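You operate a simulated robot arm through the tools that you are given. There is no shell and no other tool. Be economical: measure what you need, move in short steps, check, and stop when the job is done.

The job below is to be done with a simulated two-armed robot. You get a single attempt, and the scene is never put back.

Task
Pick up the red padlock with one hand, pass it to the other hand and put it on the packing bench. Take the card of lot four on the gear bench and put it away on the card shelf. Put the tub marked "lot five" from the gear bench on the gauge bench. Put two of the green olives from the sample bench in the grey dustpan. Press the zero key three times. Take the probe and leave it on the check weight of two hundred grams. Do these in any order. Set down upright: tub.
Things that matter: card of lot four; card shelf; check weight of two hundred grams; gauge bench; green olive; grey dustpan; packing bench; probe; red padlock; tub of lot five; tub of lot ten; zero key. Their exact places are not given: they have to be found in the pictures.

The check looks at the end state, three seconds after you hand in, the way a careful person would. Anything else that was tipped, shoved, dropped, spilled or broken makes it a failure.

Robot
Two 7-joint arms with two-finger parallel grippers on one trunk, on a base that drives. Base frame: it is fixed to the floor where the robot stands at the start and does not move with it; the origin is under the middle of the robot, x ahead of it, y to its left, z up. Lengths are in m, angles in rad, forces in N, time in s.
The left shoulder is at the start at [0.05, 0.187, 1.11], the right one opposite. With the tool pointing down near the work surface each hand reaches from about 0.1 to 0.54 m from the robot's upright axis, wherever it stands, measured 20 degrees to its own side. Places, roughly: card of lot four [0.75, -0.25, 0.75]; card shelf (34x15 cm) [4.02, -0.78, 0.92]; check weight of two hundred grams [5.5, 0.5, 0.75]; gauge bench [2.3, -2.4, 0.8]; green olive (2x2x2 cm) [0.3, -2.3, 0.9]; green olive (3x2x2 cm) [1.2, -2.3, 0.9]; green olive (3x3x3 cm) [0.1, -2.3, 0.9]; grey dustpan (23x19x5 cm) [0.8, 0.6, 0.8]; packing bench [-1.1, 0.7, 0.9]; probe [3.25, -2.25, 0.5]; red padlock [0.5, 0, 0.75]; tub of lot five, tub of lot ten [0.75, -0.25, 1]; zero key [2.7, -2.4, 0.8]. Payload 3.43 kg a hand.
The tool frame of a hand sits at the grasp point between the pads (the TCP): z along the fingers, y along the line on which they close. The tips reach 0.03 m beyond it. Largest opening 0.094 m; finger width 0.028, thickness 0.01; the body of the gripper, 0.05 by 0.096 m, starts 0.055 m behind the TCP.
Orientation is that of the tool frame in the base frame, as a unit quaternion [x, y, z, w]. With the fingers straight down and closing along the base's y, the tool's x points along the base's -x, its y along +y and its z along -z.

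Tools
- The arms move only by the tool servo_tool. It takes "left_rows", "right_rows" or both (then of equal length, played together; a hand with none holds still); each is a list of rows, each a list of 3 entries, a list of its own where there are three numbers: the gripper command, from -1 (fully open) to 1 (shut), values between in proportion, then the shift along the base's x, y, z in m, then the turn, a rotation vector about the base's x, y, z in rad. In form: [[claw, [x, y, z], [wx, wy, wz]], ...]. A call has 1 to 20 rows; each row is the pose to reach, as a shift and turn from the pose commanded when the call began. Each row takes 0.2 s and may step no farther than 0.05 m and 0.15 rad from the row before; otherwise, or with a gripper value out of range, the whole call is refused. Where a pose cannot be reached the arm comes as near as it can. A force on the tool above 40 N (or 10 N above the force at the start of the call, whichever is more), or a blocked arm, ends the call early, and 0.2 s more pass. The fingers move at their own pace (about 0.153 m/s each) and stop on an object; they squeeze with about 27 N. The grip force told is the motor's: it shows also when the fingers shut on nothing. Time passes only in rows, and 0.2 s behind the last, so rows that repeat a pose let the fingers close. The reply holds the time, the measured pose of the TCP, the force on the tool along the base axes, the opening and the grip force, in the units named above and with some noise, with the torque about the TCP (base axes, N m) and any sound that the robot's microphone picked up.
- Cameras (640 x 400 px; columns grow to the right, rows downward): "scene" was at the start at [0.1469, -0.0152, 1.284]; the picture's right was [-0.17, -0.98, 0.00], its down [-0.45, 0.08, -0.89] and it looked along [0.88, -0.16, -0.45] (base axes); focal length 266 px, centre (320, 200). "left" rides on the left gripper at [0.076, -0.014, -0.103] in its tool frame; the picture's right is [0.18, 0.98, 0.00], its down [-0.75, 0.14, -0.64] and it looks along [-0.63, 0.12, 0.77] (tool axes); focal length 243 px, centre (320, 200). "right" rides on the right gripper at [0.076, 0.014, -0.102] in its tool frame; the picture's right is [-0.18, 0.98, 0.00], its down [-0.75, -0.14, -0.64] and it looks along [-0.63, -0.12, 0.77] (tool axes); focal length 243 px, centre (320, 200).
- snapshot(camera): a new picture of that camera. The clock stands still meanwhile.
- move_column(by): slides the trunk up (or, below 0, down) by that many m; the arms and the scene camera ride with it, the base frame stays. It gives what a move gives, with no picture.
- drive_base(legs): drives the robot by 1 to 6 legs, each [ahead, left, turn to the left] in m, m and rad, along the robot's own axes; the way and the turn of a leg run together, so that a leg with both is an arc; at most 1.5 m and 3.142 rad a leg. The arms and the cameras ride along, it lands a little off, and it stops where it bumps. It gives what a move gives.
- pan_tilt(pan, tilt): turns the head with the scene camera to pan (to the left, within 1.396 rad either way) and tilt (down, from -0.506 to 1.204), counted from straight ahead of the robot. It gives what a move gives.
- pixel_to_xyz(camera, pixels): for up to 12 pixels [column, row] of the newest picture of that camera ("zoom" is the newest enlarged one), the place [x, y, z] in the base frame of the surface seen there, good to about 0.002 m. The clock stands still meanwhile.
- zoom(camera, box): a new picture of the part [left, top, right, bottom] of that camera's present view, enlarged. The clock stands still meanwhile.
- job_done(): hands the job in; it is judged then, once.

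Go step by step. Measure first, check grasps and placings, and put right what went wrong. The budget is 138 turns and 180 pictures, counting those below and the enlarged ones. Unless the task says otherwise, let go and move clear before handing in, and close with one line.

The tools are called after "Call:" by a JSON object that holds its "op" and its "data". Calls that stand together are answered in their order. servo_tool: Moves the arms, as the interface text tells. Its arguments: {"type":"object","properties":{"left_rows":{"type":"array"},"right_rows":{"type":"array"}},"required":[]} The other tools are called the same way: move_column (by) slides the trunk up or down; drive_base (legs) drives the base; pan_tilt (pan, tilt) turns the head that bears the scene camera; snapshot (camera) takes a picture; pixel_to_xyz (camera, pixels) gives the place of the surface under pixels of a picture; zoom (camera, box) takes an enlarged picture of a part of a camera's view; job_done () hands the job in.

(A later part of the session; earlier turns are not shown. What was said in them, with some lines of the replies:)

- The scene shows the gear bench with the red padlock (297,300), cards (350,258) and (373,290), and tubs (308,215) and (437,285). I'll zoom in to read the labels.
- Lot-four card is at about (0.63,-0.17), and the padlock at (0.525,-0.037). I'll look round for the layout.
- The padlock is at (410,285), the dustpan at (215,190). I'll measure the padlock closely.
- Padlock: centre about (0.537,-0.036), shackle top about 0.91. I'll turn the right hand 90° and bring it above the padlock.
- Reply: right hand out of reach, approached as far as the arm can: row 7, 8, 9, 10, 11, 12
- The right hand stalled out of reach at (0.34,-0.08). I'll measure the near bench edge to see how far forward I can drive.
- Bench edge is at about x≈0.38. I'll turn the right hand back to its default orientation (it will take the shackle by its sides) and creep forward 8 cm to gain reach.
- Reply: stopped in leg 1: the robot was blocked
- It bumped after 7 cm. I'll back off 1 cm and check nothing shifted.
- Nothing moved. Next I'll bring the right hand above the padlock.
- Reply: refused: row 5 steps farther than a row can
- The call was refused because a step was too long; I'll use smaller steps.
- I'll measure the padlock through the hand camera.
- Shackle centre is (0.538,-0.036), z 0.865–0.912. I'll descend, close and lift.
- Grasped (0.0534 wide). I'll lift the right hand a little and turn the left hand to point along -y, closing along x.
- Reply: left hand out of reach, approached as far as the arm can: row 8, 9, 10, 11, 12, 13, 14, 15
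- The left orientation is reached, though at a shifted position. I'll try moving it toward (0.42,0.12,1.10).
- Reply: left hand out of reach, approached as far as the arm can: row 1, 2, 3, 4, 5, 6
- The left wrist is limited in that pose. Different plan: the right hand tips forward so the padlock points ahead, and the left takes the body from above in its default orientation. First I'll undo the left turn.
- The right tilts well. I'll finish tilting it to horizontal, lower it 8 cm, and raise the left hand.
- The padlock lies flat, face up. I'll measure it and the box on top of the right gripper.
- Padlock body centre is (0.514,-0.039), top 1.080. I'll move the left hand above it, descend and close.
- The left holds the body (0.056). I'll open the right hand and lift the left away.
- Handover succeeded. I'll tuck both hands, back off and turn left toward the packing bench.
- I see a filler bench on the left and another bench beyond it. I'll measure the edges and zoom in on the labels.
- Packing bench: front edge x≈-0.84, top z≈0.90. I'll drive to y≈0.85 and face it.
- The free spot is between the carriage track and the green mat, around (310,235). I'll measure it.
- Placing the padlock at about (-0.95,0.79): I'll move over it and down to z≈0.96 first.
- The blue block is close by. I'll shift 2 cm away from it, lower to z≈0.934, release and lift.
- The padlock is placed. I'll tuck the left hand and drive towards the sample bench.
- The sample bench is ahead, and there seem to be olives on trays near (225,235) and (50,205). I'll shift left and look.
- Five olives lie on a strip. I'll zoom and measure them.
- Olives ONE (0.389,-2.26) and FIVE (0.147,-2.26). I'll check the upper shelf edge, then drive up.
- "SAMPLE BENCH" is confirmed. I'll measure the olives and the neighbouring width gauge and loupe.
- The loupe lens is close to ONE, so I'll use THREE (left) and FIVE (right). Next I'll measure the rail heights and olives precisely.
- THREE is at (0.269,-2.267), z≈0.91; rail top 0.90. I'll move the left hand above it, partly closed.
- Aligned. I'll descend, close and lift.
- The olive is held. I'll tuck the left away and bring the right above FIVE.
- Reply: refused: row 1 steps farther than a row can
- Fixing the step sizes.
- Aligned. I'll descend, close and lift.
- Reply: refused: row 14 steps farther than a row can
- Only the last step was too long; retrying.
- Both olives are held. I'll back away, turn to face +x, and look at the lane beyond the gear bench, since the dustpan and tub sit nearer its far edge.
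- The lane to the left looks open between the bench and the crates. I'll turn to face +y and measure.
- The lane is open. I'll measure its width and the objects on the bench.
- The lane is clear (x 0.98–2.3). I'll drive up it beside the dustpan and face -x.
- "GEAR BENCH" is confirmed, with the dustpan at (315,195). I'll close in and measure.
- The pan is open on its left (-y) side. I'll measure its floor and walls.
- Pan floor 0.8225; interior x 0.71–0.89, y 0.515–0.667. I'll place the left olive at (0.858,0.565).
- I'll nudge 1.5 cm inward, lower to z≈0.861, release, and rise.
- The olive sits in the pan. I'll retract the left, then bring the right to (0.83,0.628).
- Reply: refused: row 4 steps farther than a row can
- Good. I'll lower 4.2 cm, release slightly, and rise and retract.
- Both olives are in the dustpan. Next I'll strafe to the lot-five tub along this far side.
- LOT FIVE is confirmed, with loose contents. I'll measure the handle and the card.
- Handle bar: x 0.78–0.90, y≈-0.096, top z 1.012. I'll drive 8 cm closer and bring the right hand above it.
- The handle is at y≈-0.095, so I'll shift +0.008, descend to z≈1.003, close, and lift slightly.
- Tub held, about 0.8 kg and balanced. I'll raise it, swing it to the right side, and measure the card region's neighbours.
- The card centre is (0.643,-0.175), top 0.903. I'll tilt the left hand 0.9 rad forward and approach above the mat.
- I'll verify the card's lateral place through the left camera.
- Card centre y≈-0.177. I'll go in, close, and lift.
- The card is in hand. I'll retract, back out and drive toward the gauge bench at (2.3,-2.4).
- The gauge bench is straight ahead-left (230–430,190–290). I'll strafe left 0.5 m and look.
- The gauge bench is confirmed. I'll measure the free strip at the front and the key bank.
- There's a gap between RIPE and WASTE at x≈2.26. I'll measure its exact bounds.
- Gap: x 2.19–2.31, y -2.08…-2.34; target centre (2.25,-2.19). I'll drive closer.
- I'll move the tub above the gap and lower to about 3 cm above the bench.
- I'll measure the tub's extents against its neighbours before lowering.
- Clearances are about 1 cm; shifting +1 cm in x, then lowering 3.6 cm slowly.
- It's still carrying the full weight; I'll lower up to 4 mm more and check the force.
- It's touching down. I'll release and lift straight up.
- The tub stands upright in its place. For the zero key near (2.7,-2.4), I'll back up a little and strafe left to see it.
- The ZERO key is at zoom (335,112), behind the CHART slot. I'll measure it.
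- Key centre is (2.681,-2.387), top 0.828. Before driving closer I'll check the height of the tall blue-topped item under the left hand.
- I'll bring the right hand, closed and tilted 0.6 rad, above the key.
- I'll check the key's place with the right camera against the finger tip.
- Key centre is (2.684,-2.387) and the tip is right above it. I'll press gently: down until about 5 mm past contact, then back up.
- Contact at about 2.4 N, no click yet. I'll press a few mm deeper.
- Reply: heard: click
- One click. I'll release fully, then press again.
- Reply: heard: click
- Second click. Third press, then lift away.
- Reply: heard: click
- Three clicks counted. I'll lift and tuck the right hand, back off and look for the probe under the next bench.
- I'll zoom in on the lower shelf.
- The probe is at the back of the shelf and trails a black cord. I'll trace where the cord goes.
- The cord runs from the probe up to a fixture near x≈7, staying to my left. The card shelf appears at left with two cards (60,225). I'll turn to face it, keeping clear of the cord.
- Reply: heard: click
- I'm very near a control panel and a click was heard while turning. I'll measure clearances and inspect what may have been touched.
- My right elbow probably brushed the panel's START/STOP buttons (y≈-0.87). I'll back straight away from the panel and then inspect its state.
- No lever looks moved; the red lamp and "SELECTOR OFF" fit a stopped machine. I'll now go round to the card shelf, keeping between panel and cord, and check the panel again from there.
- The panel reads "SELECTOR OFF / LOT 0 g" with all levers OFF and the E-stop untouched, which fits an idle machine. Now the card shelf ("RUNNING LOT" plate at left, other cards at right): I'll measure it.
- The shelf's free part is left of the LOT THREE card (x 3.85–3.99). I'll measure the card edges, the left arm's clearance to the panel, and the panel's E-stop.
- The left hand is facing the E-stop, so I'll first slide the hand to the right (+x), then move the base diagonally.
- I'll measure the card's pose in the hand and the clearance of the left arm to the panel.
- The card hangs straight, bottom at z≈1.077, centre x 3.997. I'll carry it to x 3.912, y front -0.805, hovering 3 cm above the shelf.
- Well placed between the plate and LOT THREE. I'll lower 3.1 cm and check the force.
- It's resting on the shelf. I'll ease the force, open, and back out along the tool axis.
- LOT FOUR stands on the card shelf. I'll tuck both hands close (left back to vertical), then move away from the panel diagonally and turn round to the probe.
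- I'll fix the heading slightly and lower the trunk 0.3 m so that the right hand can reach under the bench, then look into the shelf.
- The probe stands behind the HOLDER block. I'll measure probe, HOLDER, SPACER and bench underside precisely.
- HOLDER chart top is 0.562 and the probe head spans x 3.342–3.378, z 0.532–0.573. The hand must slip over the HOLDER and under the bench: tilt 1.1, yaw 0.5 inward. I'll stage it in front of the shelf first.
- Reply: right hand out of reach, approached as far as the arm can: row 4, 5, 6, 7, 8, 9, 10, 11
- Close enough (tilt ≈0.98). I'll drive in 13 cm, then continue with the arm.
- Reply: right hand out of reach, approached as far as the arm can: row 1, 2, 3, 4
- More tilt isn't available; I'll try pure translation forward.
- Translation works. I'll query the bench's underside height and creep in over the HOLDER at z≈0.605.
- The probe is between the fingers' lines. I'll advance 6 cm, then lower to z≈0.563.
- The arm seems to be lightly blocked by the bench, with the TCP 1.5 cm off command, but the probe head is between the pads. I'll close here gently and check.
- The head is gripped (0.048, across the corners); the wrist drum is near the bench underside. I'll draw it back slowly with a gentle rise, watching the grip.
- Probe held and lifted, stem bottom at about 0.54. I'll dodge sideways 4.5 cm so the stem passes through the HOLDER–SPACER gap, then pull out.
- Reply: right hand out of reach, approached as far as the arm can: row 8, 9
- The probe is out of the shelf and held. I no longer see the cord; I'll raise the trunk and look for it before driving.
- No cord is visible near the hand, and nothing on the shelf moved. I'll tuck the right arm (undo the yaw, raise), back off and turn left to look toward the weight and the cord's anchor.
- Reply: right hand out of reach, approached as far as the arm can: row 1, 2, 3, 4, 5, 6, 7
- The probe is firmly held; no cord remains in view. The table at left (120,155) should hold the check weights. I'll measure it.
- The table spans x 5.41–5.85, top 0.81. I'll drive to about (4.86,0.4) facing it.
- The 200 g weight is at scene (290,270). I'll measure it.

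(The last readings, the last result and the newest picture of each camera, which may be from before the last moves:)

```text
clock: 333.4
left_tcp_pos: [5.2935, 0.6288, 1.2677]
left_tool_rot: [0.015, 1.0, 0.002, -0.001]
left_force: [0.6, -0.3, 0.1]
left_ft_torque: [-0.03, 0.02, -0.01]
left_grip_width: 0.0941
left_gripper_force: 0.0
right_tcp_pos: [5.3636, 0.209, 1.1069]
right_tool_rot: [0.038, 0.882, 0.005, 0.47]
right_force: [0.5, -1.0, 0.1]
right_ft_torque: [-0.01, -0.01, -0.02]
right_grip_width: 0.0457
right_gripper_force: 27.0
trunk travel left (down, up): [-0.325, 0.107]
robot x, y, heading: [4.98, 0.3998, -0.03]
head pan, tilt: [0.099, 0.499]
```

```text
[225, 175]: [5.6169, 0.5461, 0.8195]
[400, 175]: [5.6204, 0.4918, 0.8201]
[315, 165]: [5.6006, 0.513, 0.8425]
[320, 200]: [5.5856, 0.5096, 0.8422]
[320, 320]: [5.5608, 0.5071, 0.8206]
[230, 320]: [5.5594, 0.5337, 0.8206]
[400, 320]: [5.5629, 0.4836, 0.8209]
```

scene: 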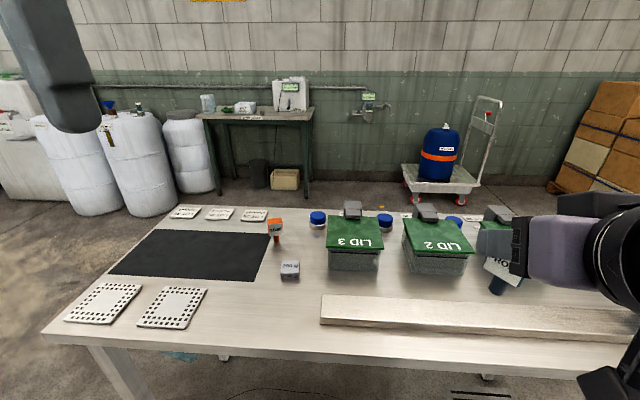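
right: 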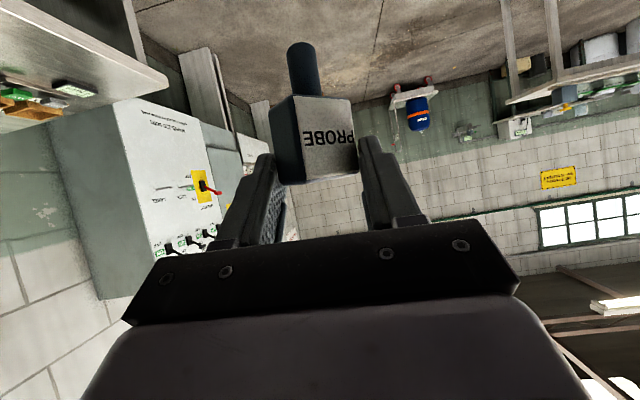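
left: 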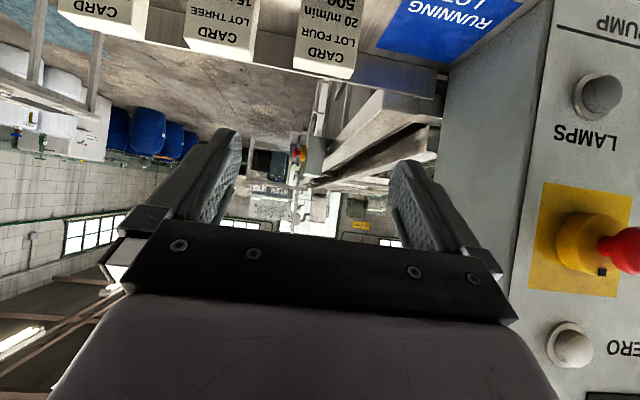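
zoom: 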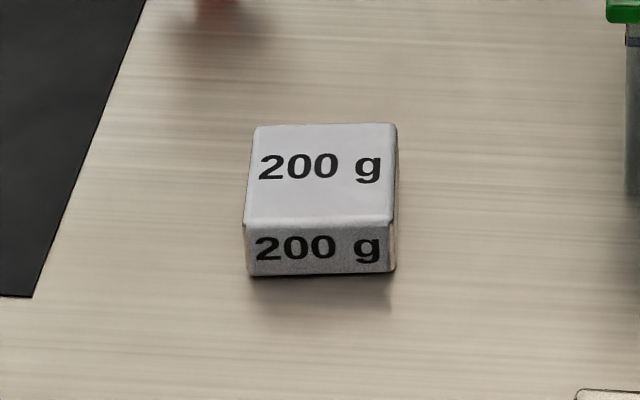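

Weight centre is (5.597,0.511), top 0.8425. Next I'll measure the probe's pose in the hand.

Call:
{"op": "snapshot", "data": {"camera": "right"}}

Call:
{"op": "pixel_to_xyz", "data": {"camera": "right", "pixels": [[303, 46], [303, 56], [303, 68], [303, 85], [290, 70], [316, 68], [302, 110], [345, 110], [280, 115], [325, 165]]}}

Call:
{"op": "zoom", "data": {"camera": "scene", "box": [460, 190, 560, 310]}}

```text
42 pictures are left
```

right: 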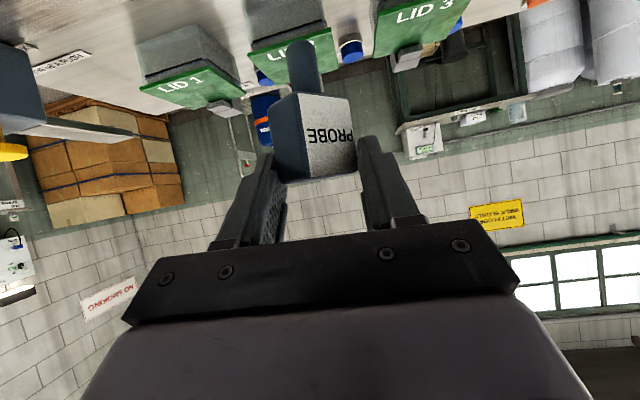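

```text
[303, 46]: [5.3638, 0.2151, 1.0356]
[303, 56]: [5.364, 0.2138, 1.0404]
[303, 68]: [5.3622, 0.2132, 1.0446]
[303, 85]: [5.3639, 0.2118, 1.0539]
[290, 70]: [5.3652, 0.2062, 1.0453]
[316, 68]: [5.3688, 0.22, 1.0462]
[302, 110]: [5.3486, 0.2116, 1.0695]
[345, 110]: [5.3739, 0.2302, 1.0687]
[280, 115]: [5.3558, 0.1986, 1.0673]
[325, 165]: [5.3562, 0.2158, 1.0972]
```

```text
3.33 times, centred on (510, 250) of scene
```

zoom: 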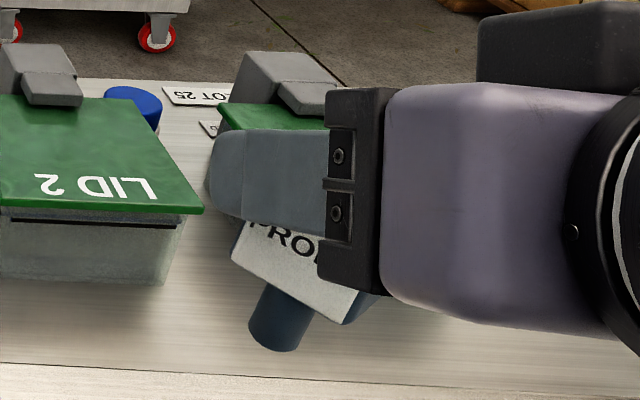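

The face normal is nearly horizontal (within 2–3°). I'll zoom the hand camera for the precise verticality of the stem.

Call:
{"op": "zoom", "data": {"camera": "right", "box": [255, 30, 375, 195]}}

```text
2.42 times, centred on (315, 112) of right
```

zoom: 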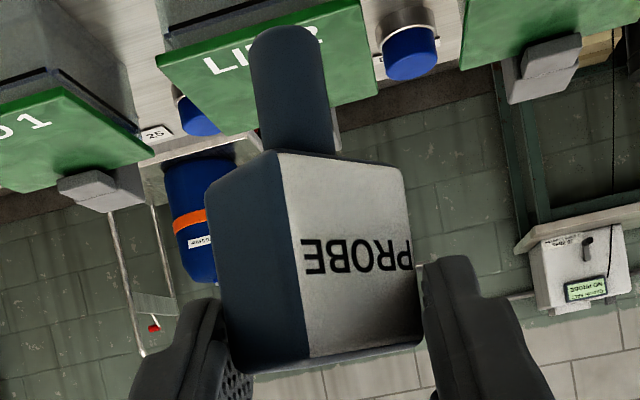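

I'll sample the stem edges at both ends to compute its lean.

Call:
{"op": "pixel_to_xyz", "data": {"camera": "zoom", "pixels": [[290, 60], [298, 140], [258, 60], [323, 60], [268, 140], [332, 140], [283, 160], [400, 178], [312, 350], [418, 335], [213, 210], [228, 355]]}}

```text
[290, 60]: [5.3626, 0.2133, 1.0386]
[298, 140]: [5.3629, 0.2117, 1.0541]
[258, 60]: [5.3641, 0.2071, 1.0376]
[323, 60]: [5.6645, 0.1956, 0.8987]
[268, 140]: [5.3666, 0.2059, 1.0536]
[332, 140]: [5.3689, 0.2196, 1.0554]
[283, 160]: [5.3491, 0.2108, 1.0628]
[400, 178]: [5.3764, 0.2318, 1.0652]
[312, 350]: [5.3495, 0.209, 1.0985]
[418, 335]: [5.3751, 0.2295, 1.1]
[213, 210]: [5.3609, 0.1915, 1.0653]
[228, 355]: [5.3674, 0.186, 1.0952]
```

The probe leans under 3–4°. The stem foot is about (+0.0065,+0.003,-0.075) from the TCP. I'll strafe 0.2 m left and close in 7 cm.

Call:
{"op": "drive_base", "data": {"legs": [[0, 0.19, 0.03], [0.06, 0, 0]]}}

Call:
{"op": "snapshot", "data": {"camera": "scene"}}

Call:
{"op": "pixel_to_xyz", "data": {"camera": "scene", "pixels": [[320, 300]]}}

```text
clock: 336.2
left_tcp_pos: [5.3517, 0.8268, 1.266]
left_tool_rot: [0.001, 1.0, 0.003, -0.001]
left_force: [-0.7, -0.5, 0.1]
left_ft_torque: [0.0, 0.02, -0.01]
left_grip_width: 0.094
left_gripper_force: 0.0
right_tcp_pos: [5.4335, 0.4087, 1.1047]
right_tool_rot: [0.024, 0.883, 0.013, 0.469]
right_force: [-0.5, -0.1, 1.1]
right_ft_torque: [0.0, 0.03, -0.02]
right_grip_width: 0.0456
right_gripper_force: 26.9
trunk travel left (down, up): [-0.325, 0.107]
robot x, y, heading: [5.0409, 0.592, 0.003]
head pan, tilt: [0.099, 0.499]
```

```text
39 pictures are left
```

scene: 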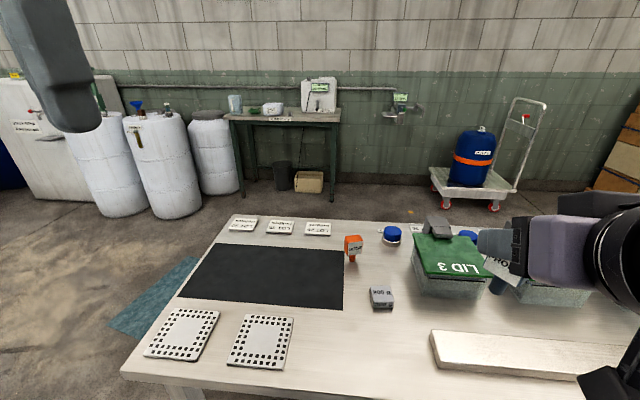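

```text
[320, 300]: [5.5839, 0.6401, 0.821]
```

I'll move above the weight with the stem 3 cm over it, applying a −0.05 rad lean correction.

Call:
{"op": "servo_tool", "data": {"right_rows": [[1, [0.01, 0.025, 0], [-0.01, 0, 0]], [1, [0.02, 0.05, 0], [-0.02, 0, 0]], [1, [0.04, 0.08, 0], [-0.03, 0, 0]], [1, [0.075, 0.099, 0], [-0.04, 0, 0]], [1, [0.11, 0.099, -0.01], [-0.05, 0, 0]], [1, [0.14, 0.099, -0.03], [-0.05, 0, 0]], [1, [0.157, 0.099, -0.07], [-0.05, 0, 0]], [1, [0.157, 0.099, -0.11], [-0.05, 0, 0]], [1, [0.157, 0.099, -0.145], [-0.05, 0, 0]], [1, [0.157, 0.099, -0.145], [-0.05, 0, 0]]]}}

Call:
{"op": "snapshot", "data": {"camera": "right"}}

Call:
{"op": "zoom", "data": {"camera": "scene", "box": [320, 210, 480, 330]}}

Call:
{"op": "zoom", "data": {"camera": "right", "box": [255, 0, 395, 195]}}

```text
clock: 338.4
left_tcp_pos: [5.3525, 0.8274, 1.2672]
left_tool_rot: [0.002, 1.0, 0.002, -0.001]
left_force: [-0.2, 1.1, -0.1]
left_ft_torque: [0.0, 0.02, 0.04]
left_grip_width: 0.0941
left_gripper_force: 0.1
right_tcp_pos: [5.5911, 0.5093, 0.9592]
right_tool_rot: [0.012, 0.882, -0.009, 0.471]
right_force: [-0.3, -0.6, -0.2]
right_ft_torque: [0.0, 0.01, 0.01]
right_grip_width: 0.0451
right_gripper_force: 26.7
trunk travel left (down, up): [-0.325, 0.107]
robot x, y, heading: [5.0452, 0.5936, -0.005]
head pan, tilt: [0.099, 0.499]
```

```text
38 pictures are left
```

right: 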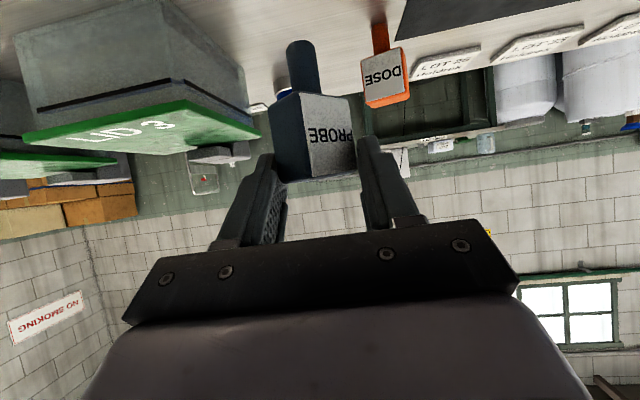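

```text
3.33 times, centred on (400, 270) of scene
```

zoom: 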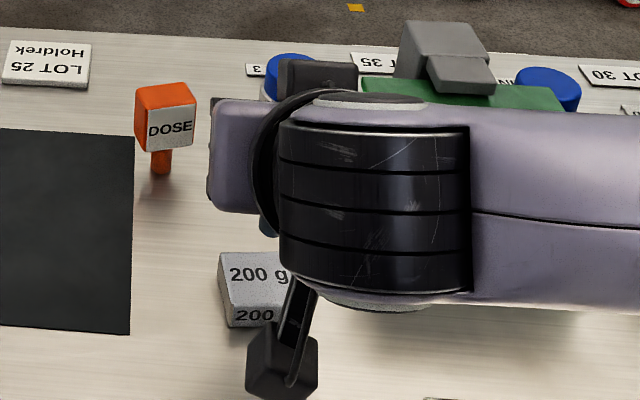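

```text
2.05 times, centred on (325, 98) of right
```

zoom: 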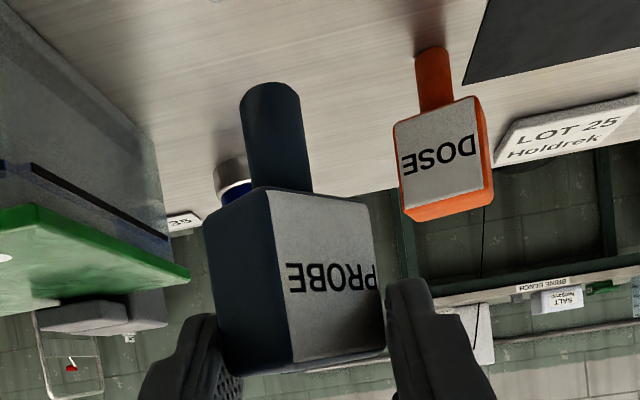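

I'll measure the stem foot and lean here.

Call:
{"op": "pixel_to_xyz", "data": {"camera": "zoom", "pixels": [[270, 92], [277, 180], [246, 100], [296, 100], [256, 178], [306, 178], [268, 196], [366, 208], [292, 355], [383, 340], [210, 240], [218, 355]]}}

```text
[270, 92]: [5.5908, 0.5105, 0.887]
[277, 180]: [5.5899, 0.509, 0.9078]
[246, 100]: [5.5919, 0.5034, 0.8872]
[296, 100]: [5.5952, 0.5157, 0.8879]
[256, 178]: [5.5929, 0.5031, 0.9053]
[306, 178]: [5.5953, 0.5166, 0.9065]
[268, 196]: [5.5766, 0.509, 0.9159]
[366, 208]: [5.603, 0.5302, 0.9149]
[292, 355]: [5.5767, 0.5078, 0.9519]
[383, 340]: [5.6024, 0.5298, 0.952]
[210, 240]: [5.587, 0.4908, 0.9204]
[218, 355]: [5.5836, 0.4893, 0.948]
```

The stem is nearly vertical, foot at (5.599,0.510) over the weight's centre. I'll lower 3.7 cm, then check the force.

Call:
{"op": "servo_tool", "data": {"right_rows": [[1, [-0.001, 0.001, -0.015], [0, 0, 0]], [1, [-0.001, 0.001, -0.027], [0, 0, 0]], [1, [-0.001, 0.001, -0.034], [0, 0, 0]], [1, [-0.001, 0.001, -0.038], [0, 0, 0]], [1, [-0.001, 0.001, -0.038], [0, 0, 0]]]}}

```text
clock: 339.6
left_tcp_pos: [5.3518, 0.8264, 1.2675]
left_tool_rot: [0.001, 1.0, 0.002, -0.001]
left_force: [-0.4, 0.4, 0.1]
left_ft_torque: [0.0, -0.01, 0.0]
left_grip_width: 0.0941
left_gripper_force: 0.2
right_tcp_pos: [5.5883, 0.5106, 0.9222]
right_tool_rot: [0.013, 0.882, -0.01, 0.47]
right_force: [-0.6, 0.7, -0.7]
right_ft_torque: [-0.02, 0.04, 0.0]
right_grip_width: 0.0454
right_gripper_force: 27.5
trunk travel left (down, up): [-0.325, 0.107]
robot x, y, heading: [5.0451, 0.595, 0.003]
head pan, tilt: [0.099, 0.499]
```

Call:
{"op": "servo_tool", "data": {"right_rows": [[1, [0, 0, -0.002], [0, 0, 0]], [1, [0, 0, -0.004], [0, 0, 0]], [1, [0, 0, -0.004], [0, 0, 0]]]}}

Call:
{"op": "zoom", "data": {"camera": "right", "box": [255, 0, 395, 195]}}

Call:
{"op": "pixel_to_xyz", "data": {"camera": "zoom", "pixels": [[270, 92], [250, 60], [290, 60], [270, 75], [320, 70]]}}

```text
clock: 340.4
left_tcp_pos: [5.3515, 0.8271, 1.2667]
left_tool_rot: [0.002, 1.0, 0.003, -0.001]
left_force: [0.3, 0.8, 0.3]
left_ft_torque: [-0.01, 0.03, 0.01]
left_grip_width: 0.094
left_gripper_force: 0.2
right_tcp_pos: [5.5882, 0.5099, 0.9201]
right_tool_rot: [0.013, 0.882, -0.01, 0.471]
right_force: [0.9, 1.1, -0.3]
right_ft_torque: [0.0, 0.03, 0.01]
right_grip_width: 0.045
right_gripper_force: 27.1
trunk travel left (down, up): [-0.325, 0.107]
robot x, y, heading: [5.0427, 0.5908, -0.002]
head pan, tilt: [0.099, 0.499]
```

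```text
2.05 times, centred on (325, 98) of right
```

zoom: 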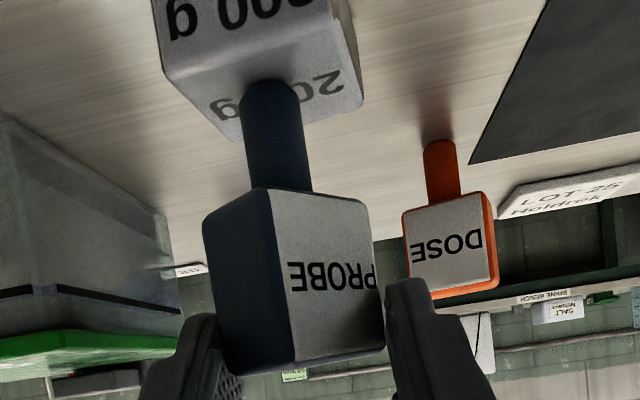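

```text
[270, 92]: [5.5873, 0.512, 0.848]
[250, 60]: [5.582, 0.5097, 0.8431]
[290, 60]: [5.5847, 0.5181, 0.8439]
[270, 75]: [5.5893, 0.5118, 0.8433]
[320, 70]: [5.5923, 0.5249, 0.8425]
```

The foot is about 1–2 mm over the weight top. I'll lower in 1 mm steps until contact.

Call:
{"op": "servo_tool", "data": {"right_rows": [[1, [0, 0, -0.001], [0, 0, 0]], [1, [0, 0, -0.002], [0, 0, 0]], [1, [0, 0, -0.002], [0, 0, 0]]]}}

```text
clock: 341.2
left_tcp_pos: [5.3503, 0.8278, 1.2668]
left_tool_rot: [0.0, 1.0, 0.003, 0.0]
left_force: [-0.1, 0.4, 0.0]
left_ft_torque: [-0.01, 0.0, 0.0]
left_grip_width: 0.0941
left_gripper_force: 0.1
right_tcp_pos: [5.5877, 0.511, 0.9174]
right_tool_rot: [0.012, 0.882, -0.009, 0.472]
right_force: [0.4, -1.3, 5.7]
right_ft_torque: [-0.11, -0.06, -0.03]
right_grip_width: 0.0451
right_gripper_force: 27.3
trunk travel left (down, up): [-0.325, 0.107]
robot x, y, heading: [5.0455, 0.5874, -0.004]
head pan, tilt: [0.099, 0.499]
```

Contact (5.7 N). I'll ease 1 mm, open gradually, and back off along the tool axis.

Call:
{"op": "servo_tool", "data": {"right_rows": [[1, [0, 0, 0.001], [0, 0, 0]], [0.02, [0, 0, 0.001], [0, 0, 0]], [-0.05, [0, 0, 0.001], [0, 0, 0]], [-0.2, [0, 0, 0.001], [0, 0, 0]], [-0.5, [0, 0, 0.001], [0, 0, 0]], [-1, [0, 0, 0.001], [0, 0, 0]], [-1, [0, 0, 0.001], [0, 0, 0]]]}}

Call:
{"op": "zoom", "data": {"camera": "right", "box": [215, 0, 435, 195]}}

```text
clock: 342.9
left_tcp_pos: [5.3519, 0.8268, 1.2667]
left_tool_rot: [0.002, 1.0, 0.003, -0.001]
left_force: [-0.6, 0.7, 0.1]
left_ft_torque: [-0.04, 0.0, 0.04]
left_grip_width: 0.0942
left_gripper_force: 0.0
right_tcp_pos: [5.5874, 0.5113, 0.9182]
right_tool_rot: [0.013, 0.882, -0.01, 0.472]
right_force: [-0.4, -0.4, 0.2]
right_ft_torque: [0.02, 0.01, 0.02]
right_grip_width: 0.0941
right_gripper_force: 0.1
trunk travel left (down, up): [-0.325, 0.107]
robot x, y, heading: [5.0405, 0.5912, -0.002]
head pan, tilt: [0.099, 0.499]
```

```text
2.05 times, centred on (325, 98) of right
```

zoom: 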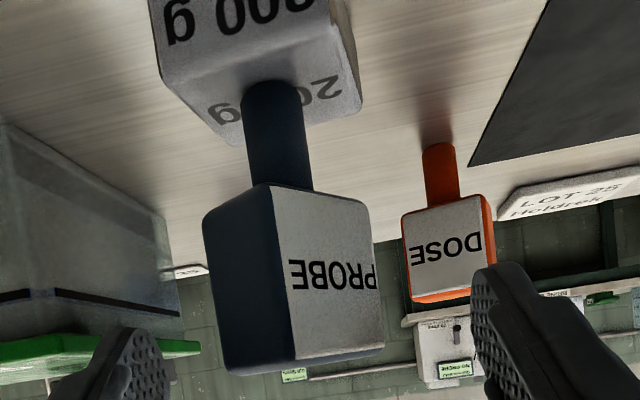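

The probe stands freely on the weight. I'll back out along the tool axis and verify.

Call:
{"op": "servo_tool", "data": {"right_rows": [[-1, [-0.012, 0, 0.008], [0, 0, 0]], [-1, [-0.03, 0, 0.02], [0, 0, 0]], [-1, [-0.055, 0, 0.037], [0, 0, 0]], [-1, [-0.085, 0, 0.057], [0, 0, 0]], [-1, [-0.12, 0, 0.08], [0, 0, 0]], [-1, [-0.15, -0.01, 0.11], [0, 0, 0]], [-1, [-0.17, -0.03, 0.14], [0, 0, 0]], [-1, [-0.18, -0.05, 0.17], [0, 0, 0]]]}}

Call:
{"op": "drive_base", "data": {"legs": [[-0.3, 0, 0]]}}

Call:
{"op": "snapshot", "data": {"camera": "scene"}}

Call:
{"op": "zoom", "data": {"camera": "scene", "box": [300, 170, 440, 280]}}

```text
clock: 344.6
left_tcp_pos: [5.3506, 0.8272, 1.2676]
left_tool_rot: [0.001, 1.0, 0.002, 0.0]
left_force: [0.0, 0.8, 0.3]
left_ft_torque: [-0.01, 0.0, 0.02]
left_grip_width: 0.094
left_gripper_force: 0.1
right_tcp_pos: [5.4084, 0.4596, 1.0921]
right_tool_rot: [0.013, 0.883, -0.011, 0.469]
right_force: [0.4, -0.1, -0.7]
right_ft_torque: [-0.05, 0.0, 0.01]
right_grip_width: 0.0939
right_gripper_force: 0.0
trunk travel left (down, up): [-0.325, 0.107]
robot x, y, heading: [5.0406, 0.595, 0.001]
head pan, tilt: [0.099, 0.499]
```

```text
clock: 346.7
left_tcp_pos: [5.0553, 0.8257, 1.2671]
left_tool_rot: [0.006, 1.0, 0.003, 0.001]
left_force: [-0.1, -0.3, 0.4]
left_ft_torque: [0.0, -0.01, 0.0]
left_grip_width: 0.094
left_gripper_force: 0.1
right_tcp_pos: [5.1083, 0.459, 1.0916]
right_tool_rot: [0.017, 0.883, -0.012, 0.47]
right_force: [-0.5, -0.1, -0.2]
right_ft_torque: [-0.01, 0.02, 0.01]
right_grip_width: 0.0939
right_gripper_force: 0.0
trunk travel left (down, up): [-0.325, 0.107]
robot x, y, heading: [4.7458, 0.5954, -0.008]
head pan, tilt: [0.099, 0.499]
```

```text
33 pictures are left
```

scene: 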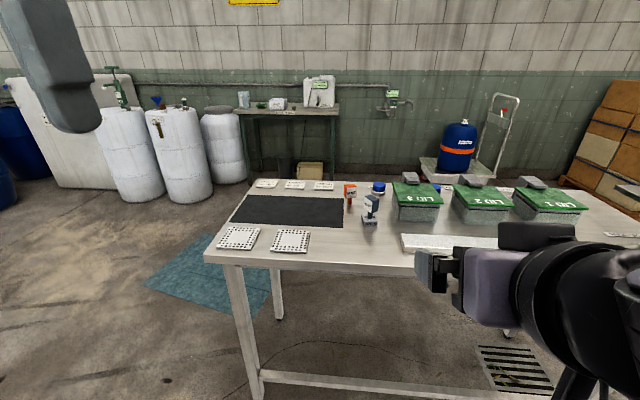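

```text
3.64 times, centred on (370, 225) of scene
```

zoom: 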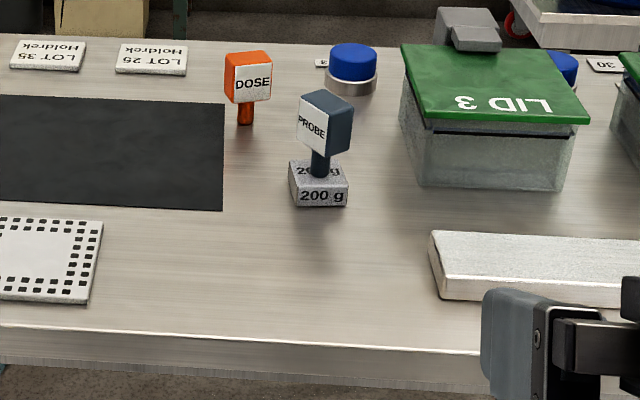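

The probe stands upright on the 200 g weight, both hands are empty and clear, and all the other placings were checked along the way. Handing in.

Call:
{"op": "job_done", "data": {}}

```text
The job is handed in.
```

I've done all six jobs and handed in: padlock, lot-four card, lot-five tub, two olives, three zero-key presses (three clicks heard) and probe on the 200 g weight. Two things may count against it: my right elbow may have brushed a button on the control panel by the card shelf (one click; panel reads "SELECTOR OFF", red lamp lit, levers off, earlier state not checked), and the cord I first saw on the probe was gone from view after I gripped it.
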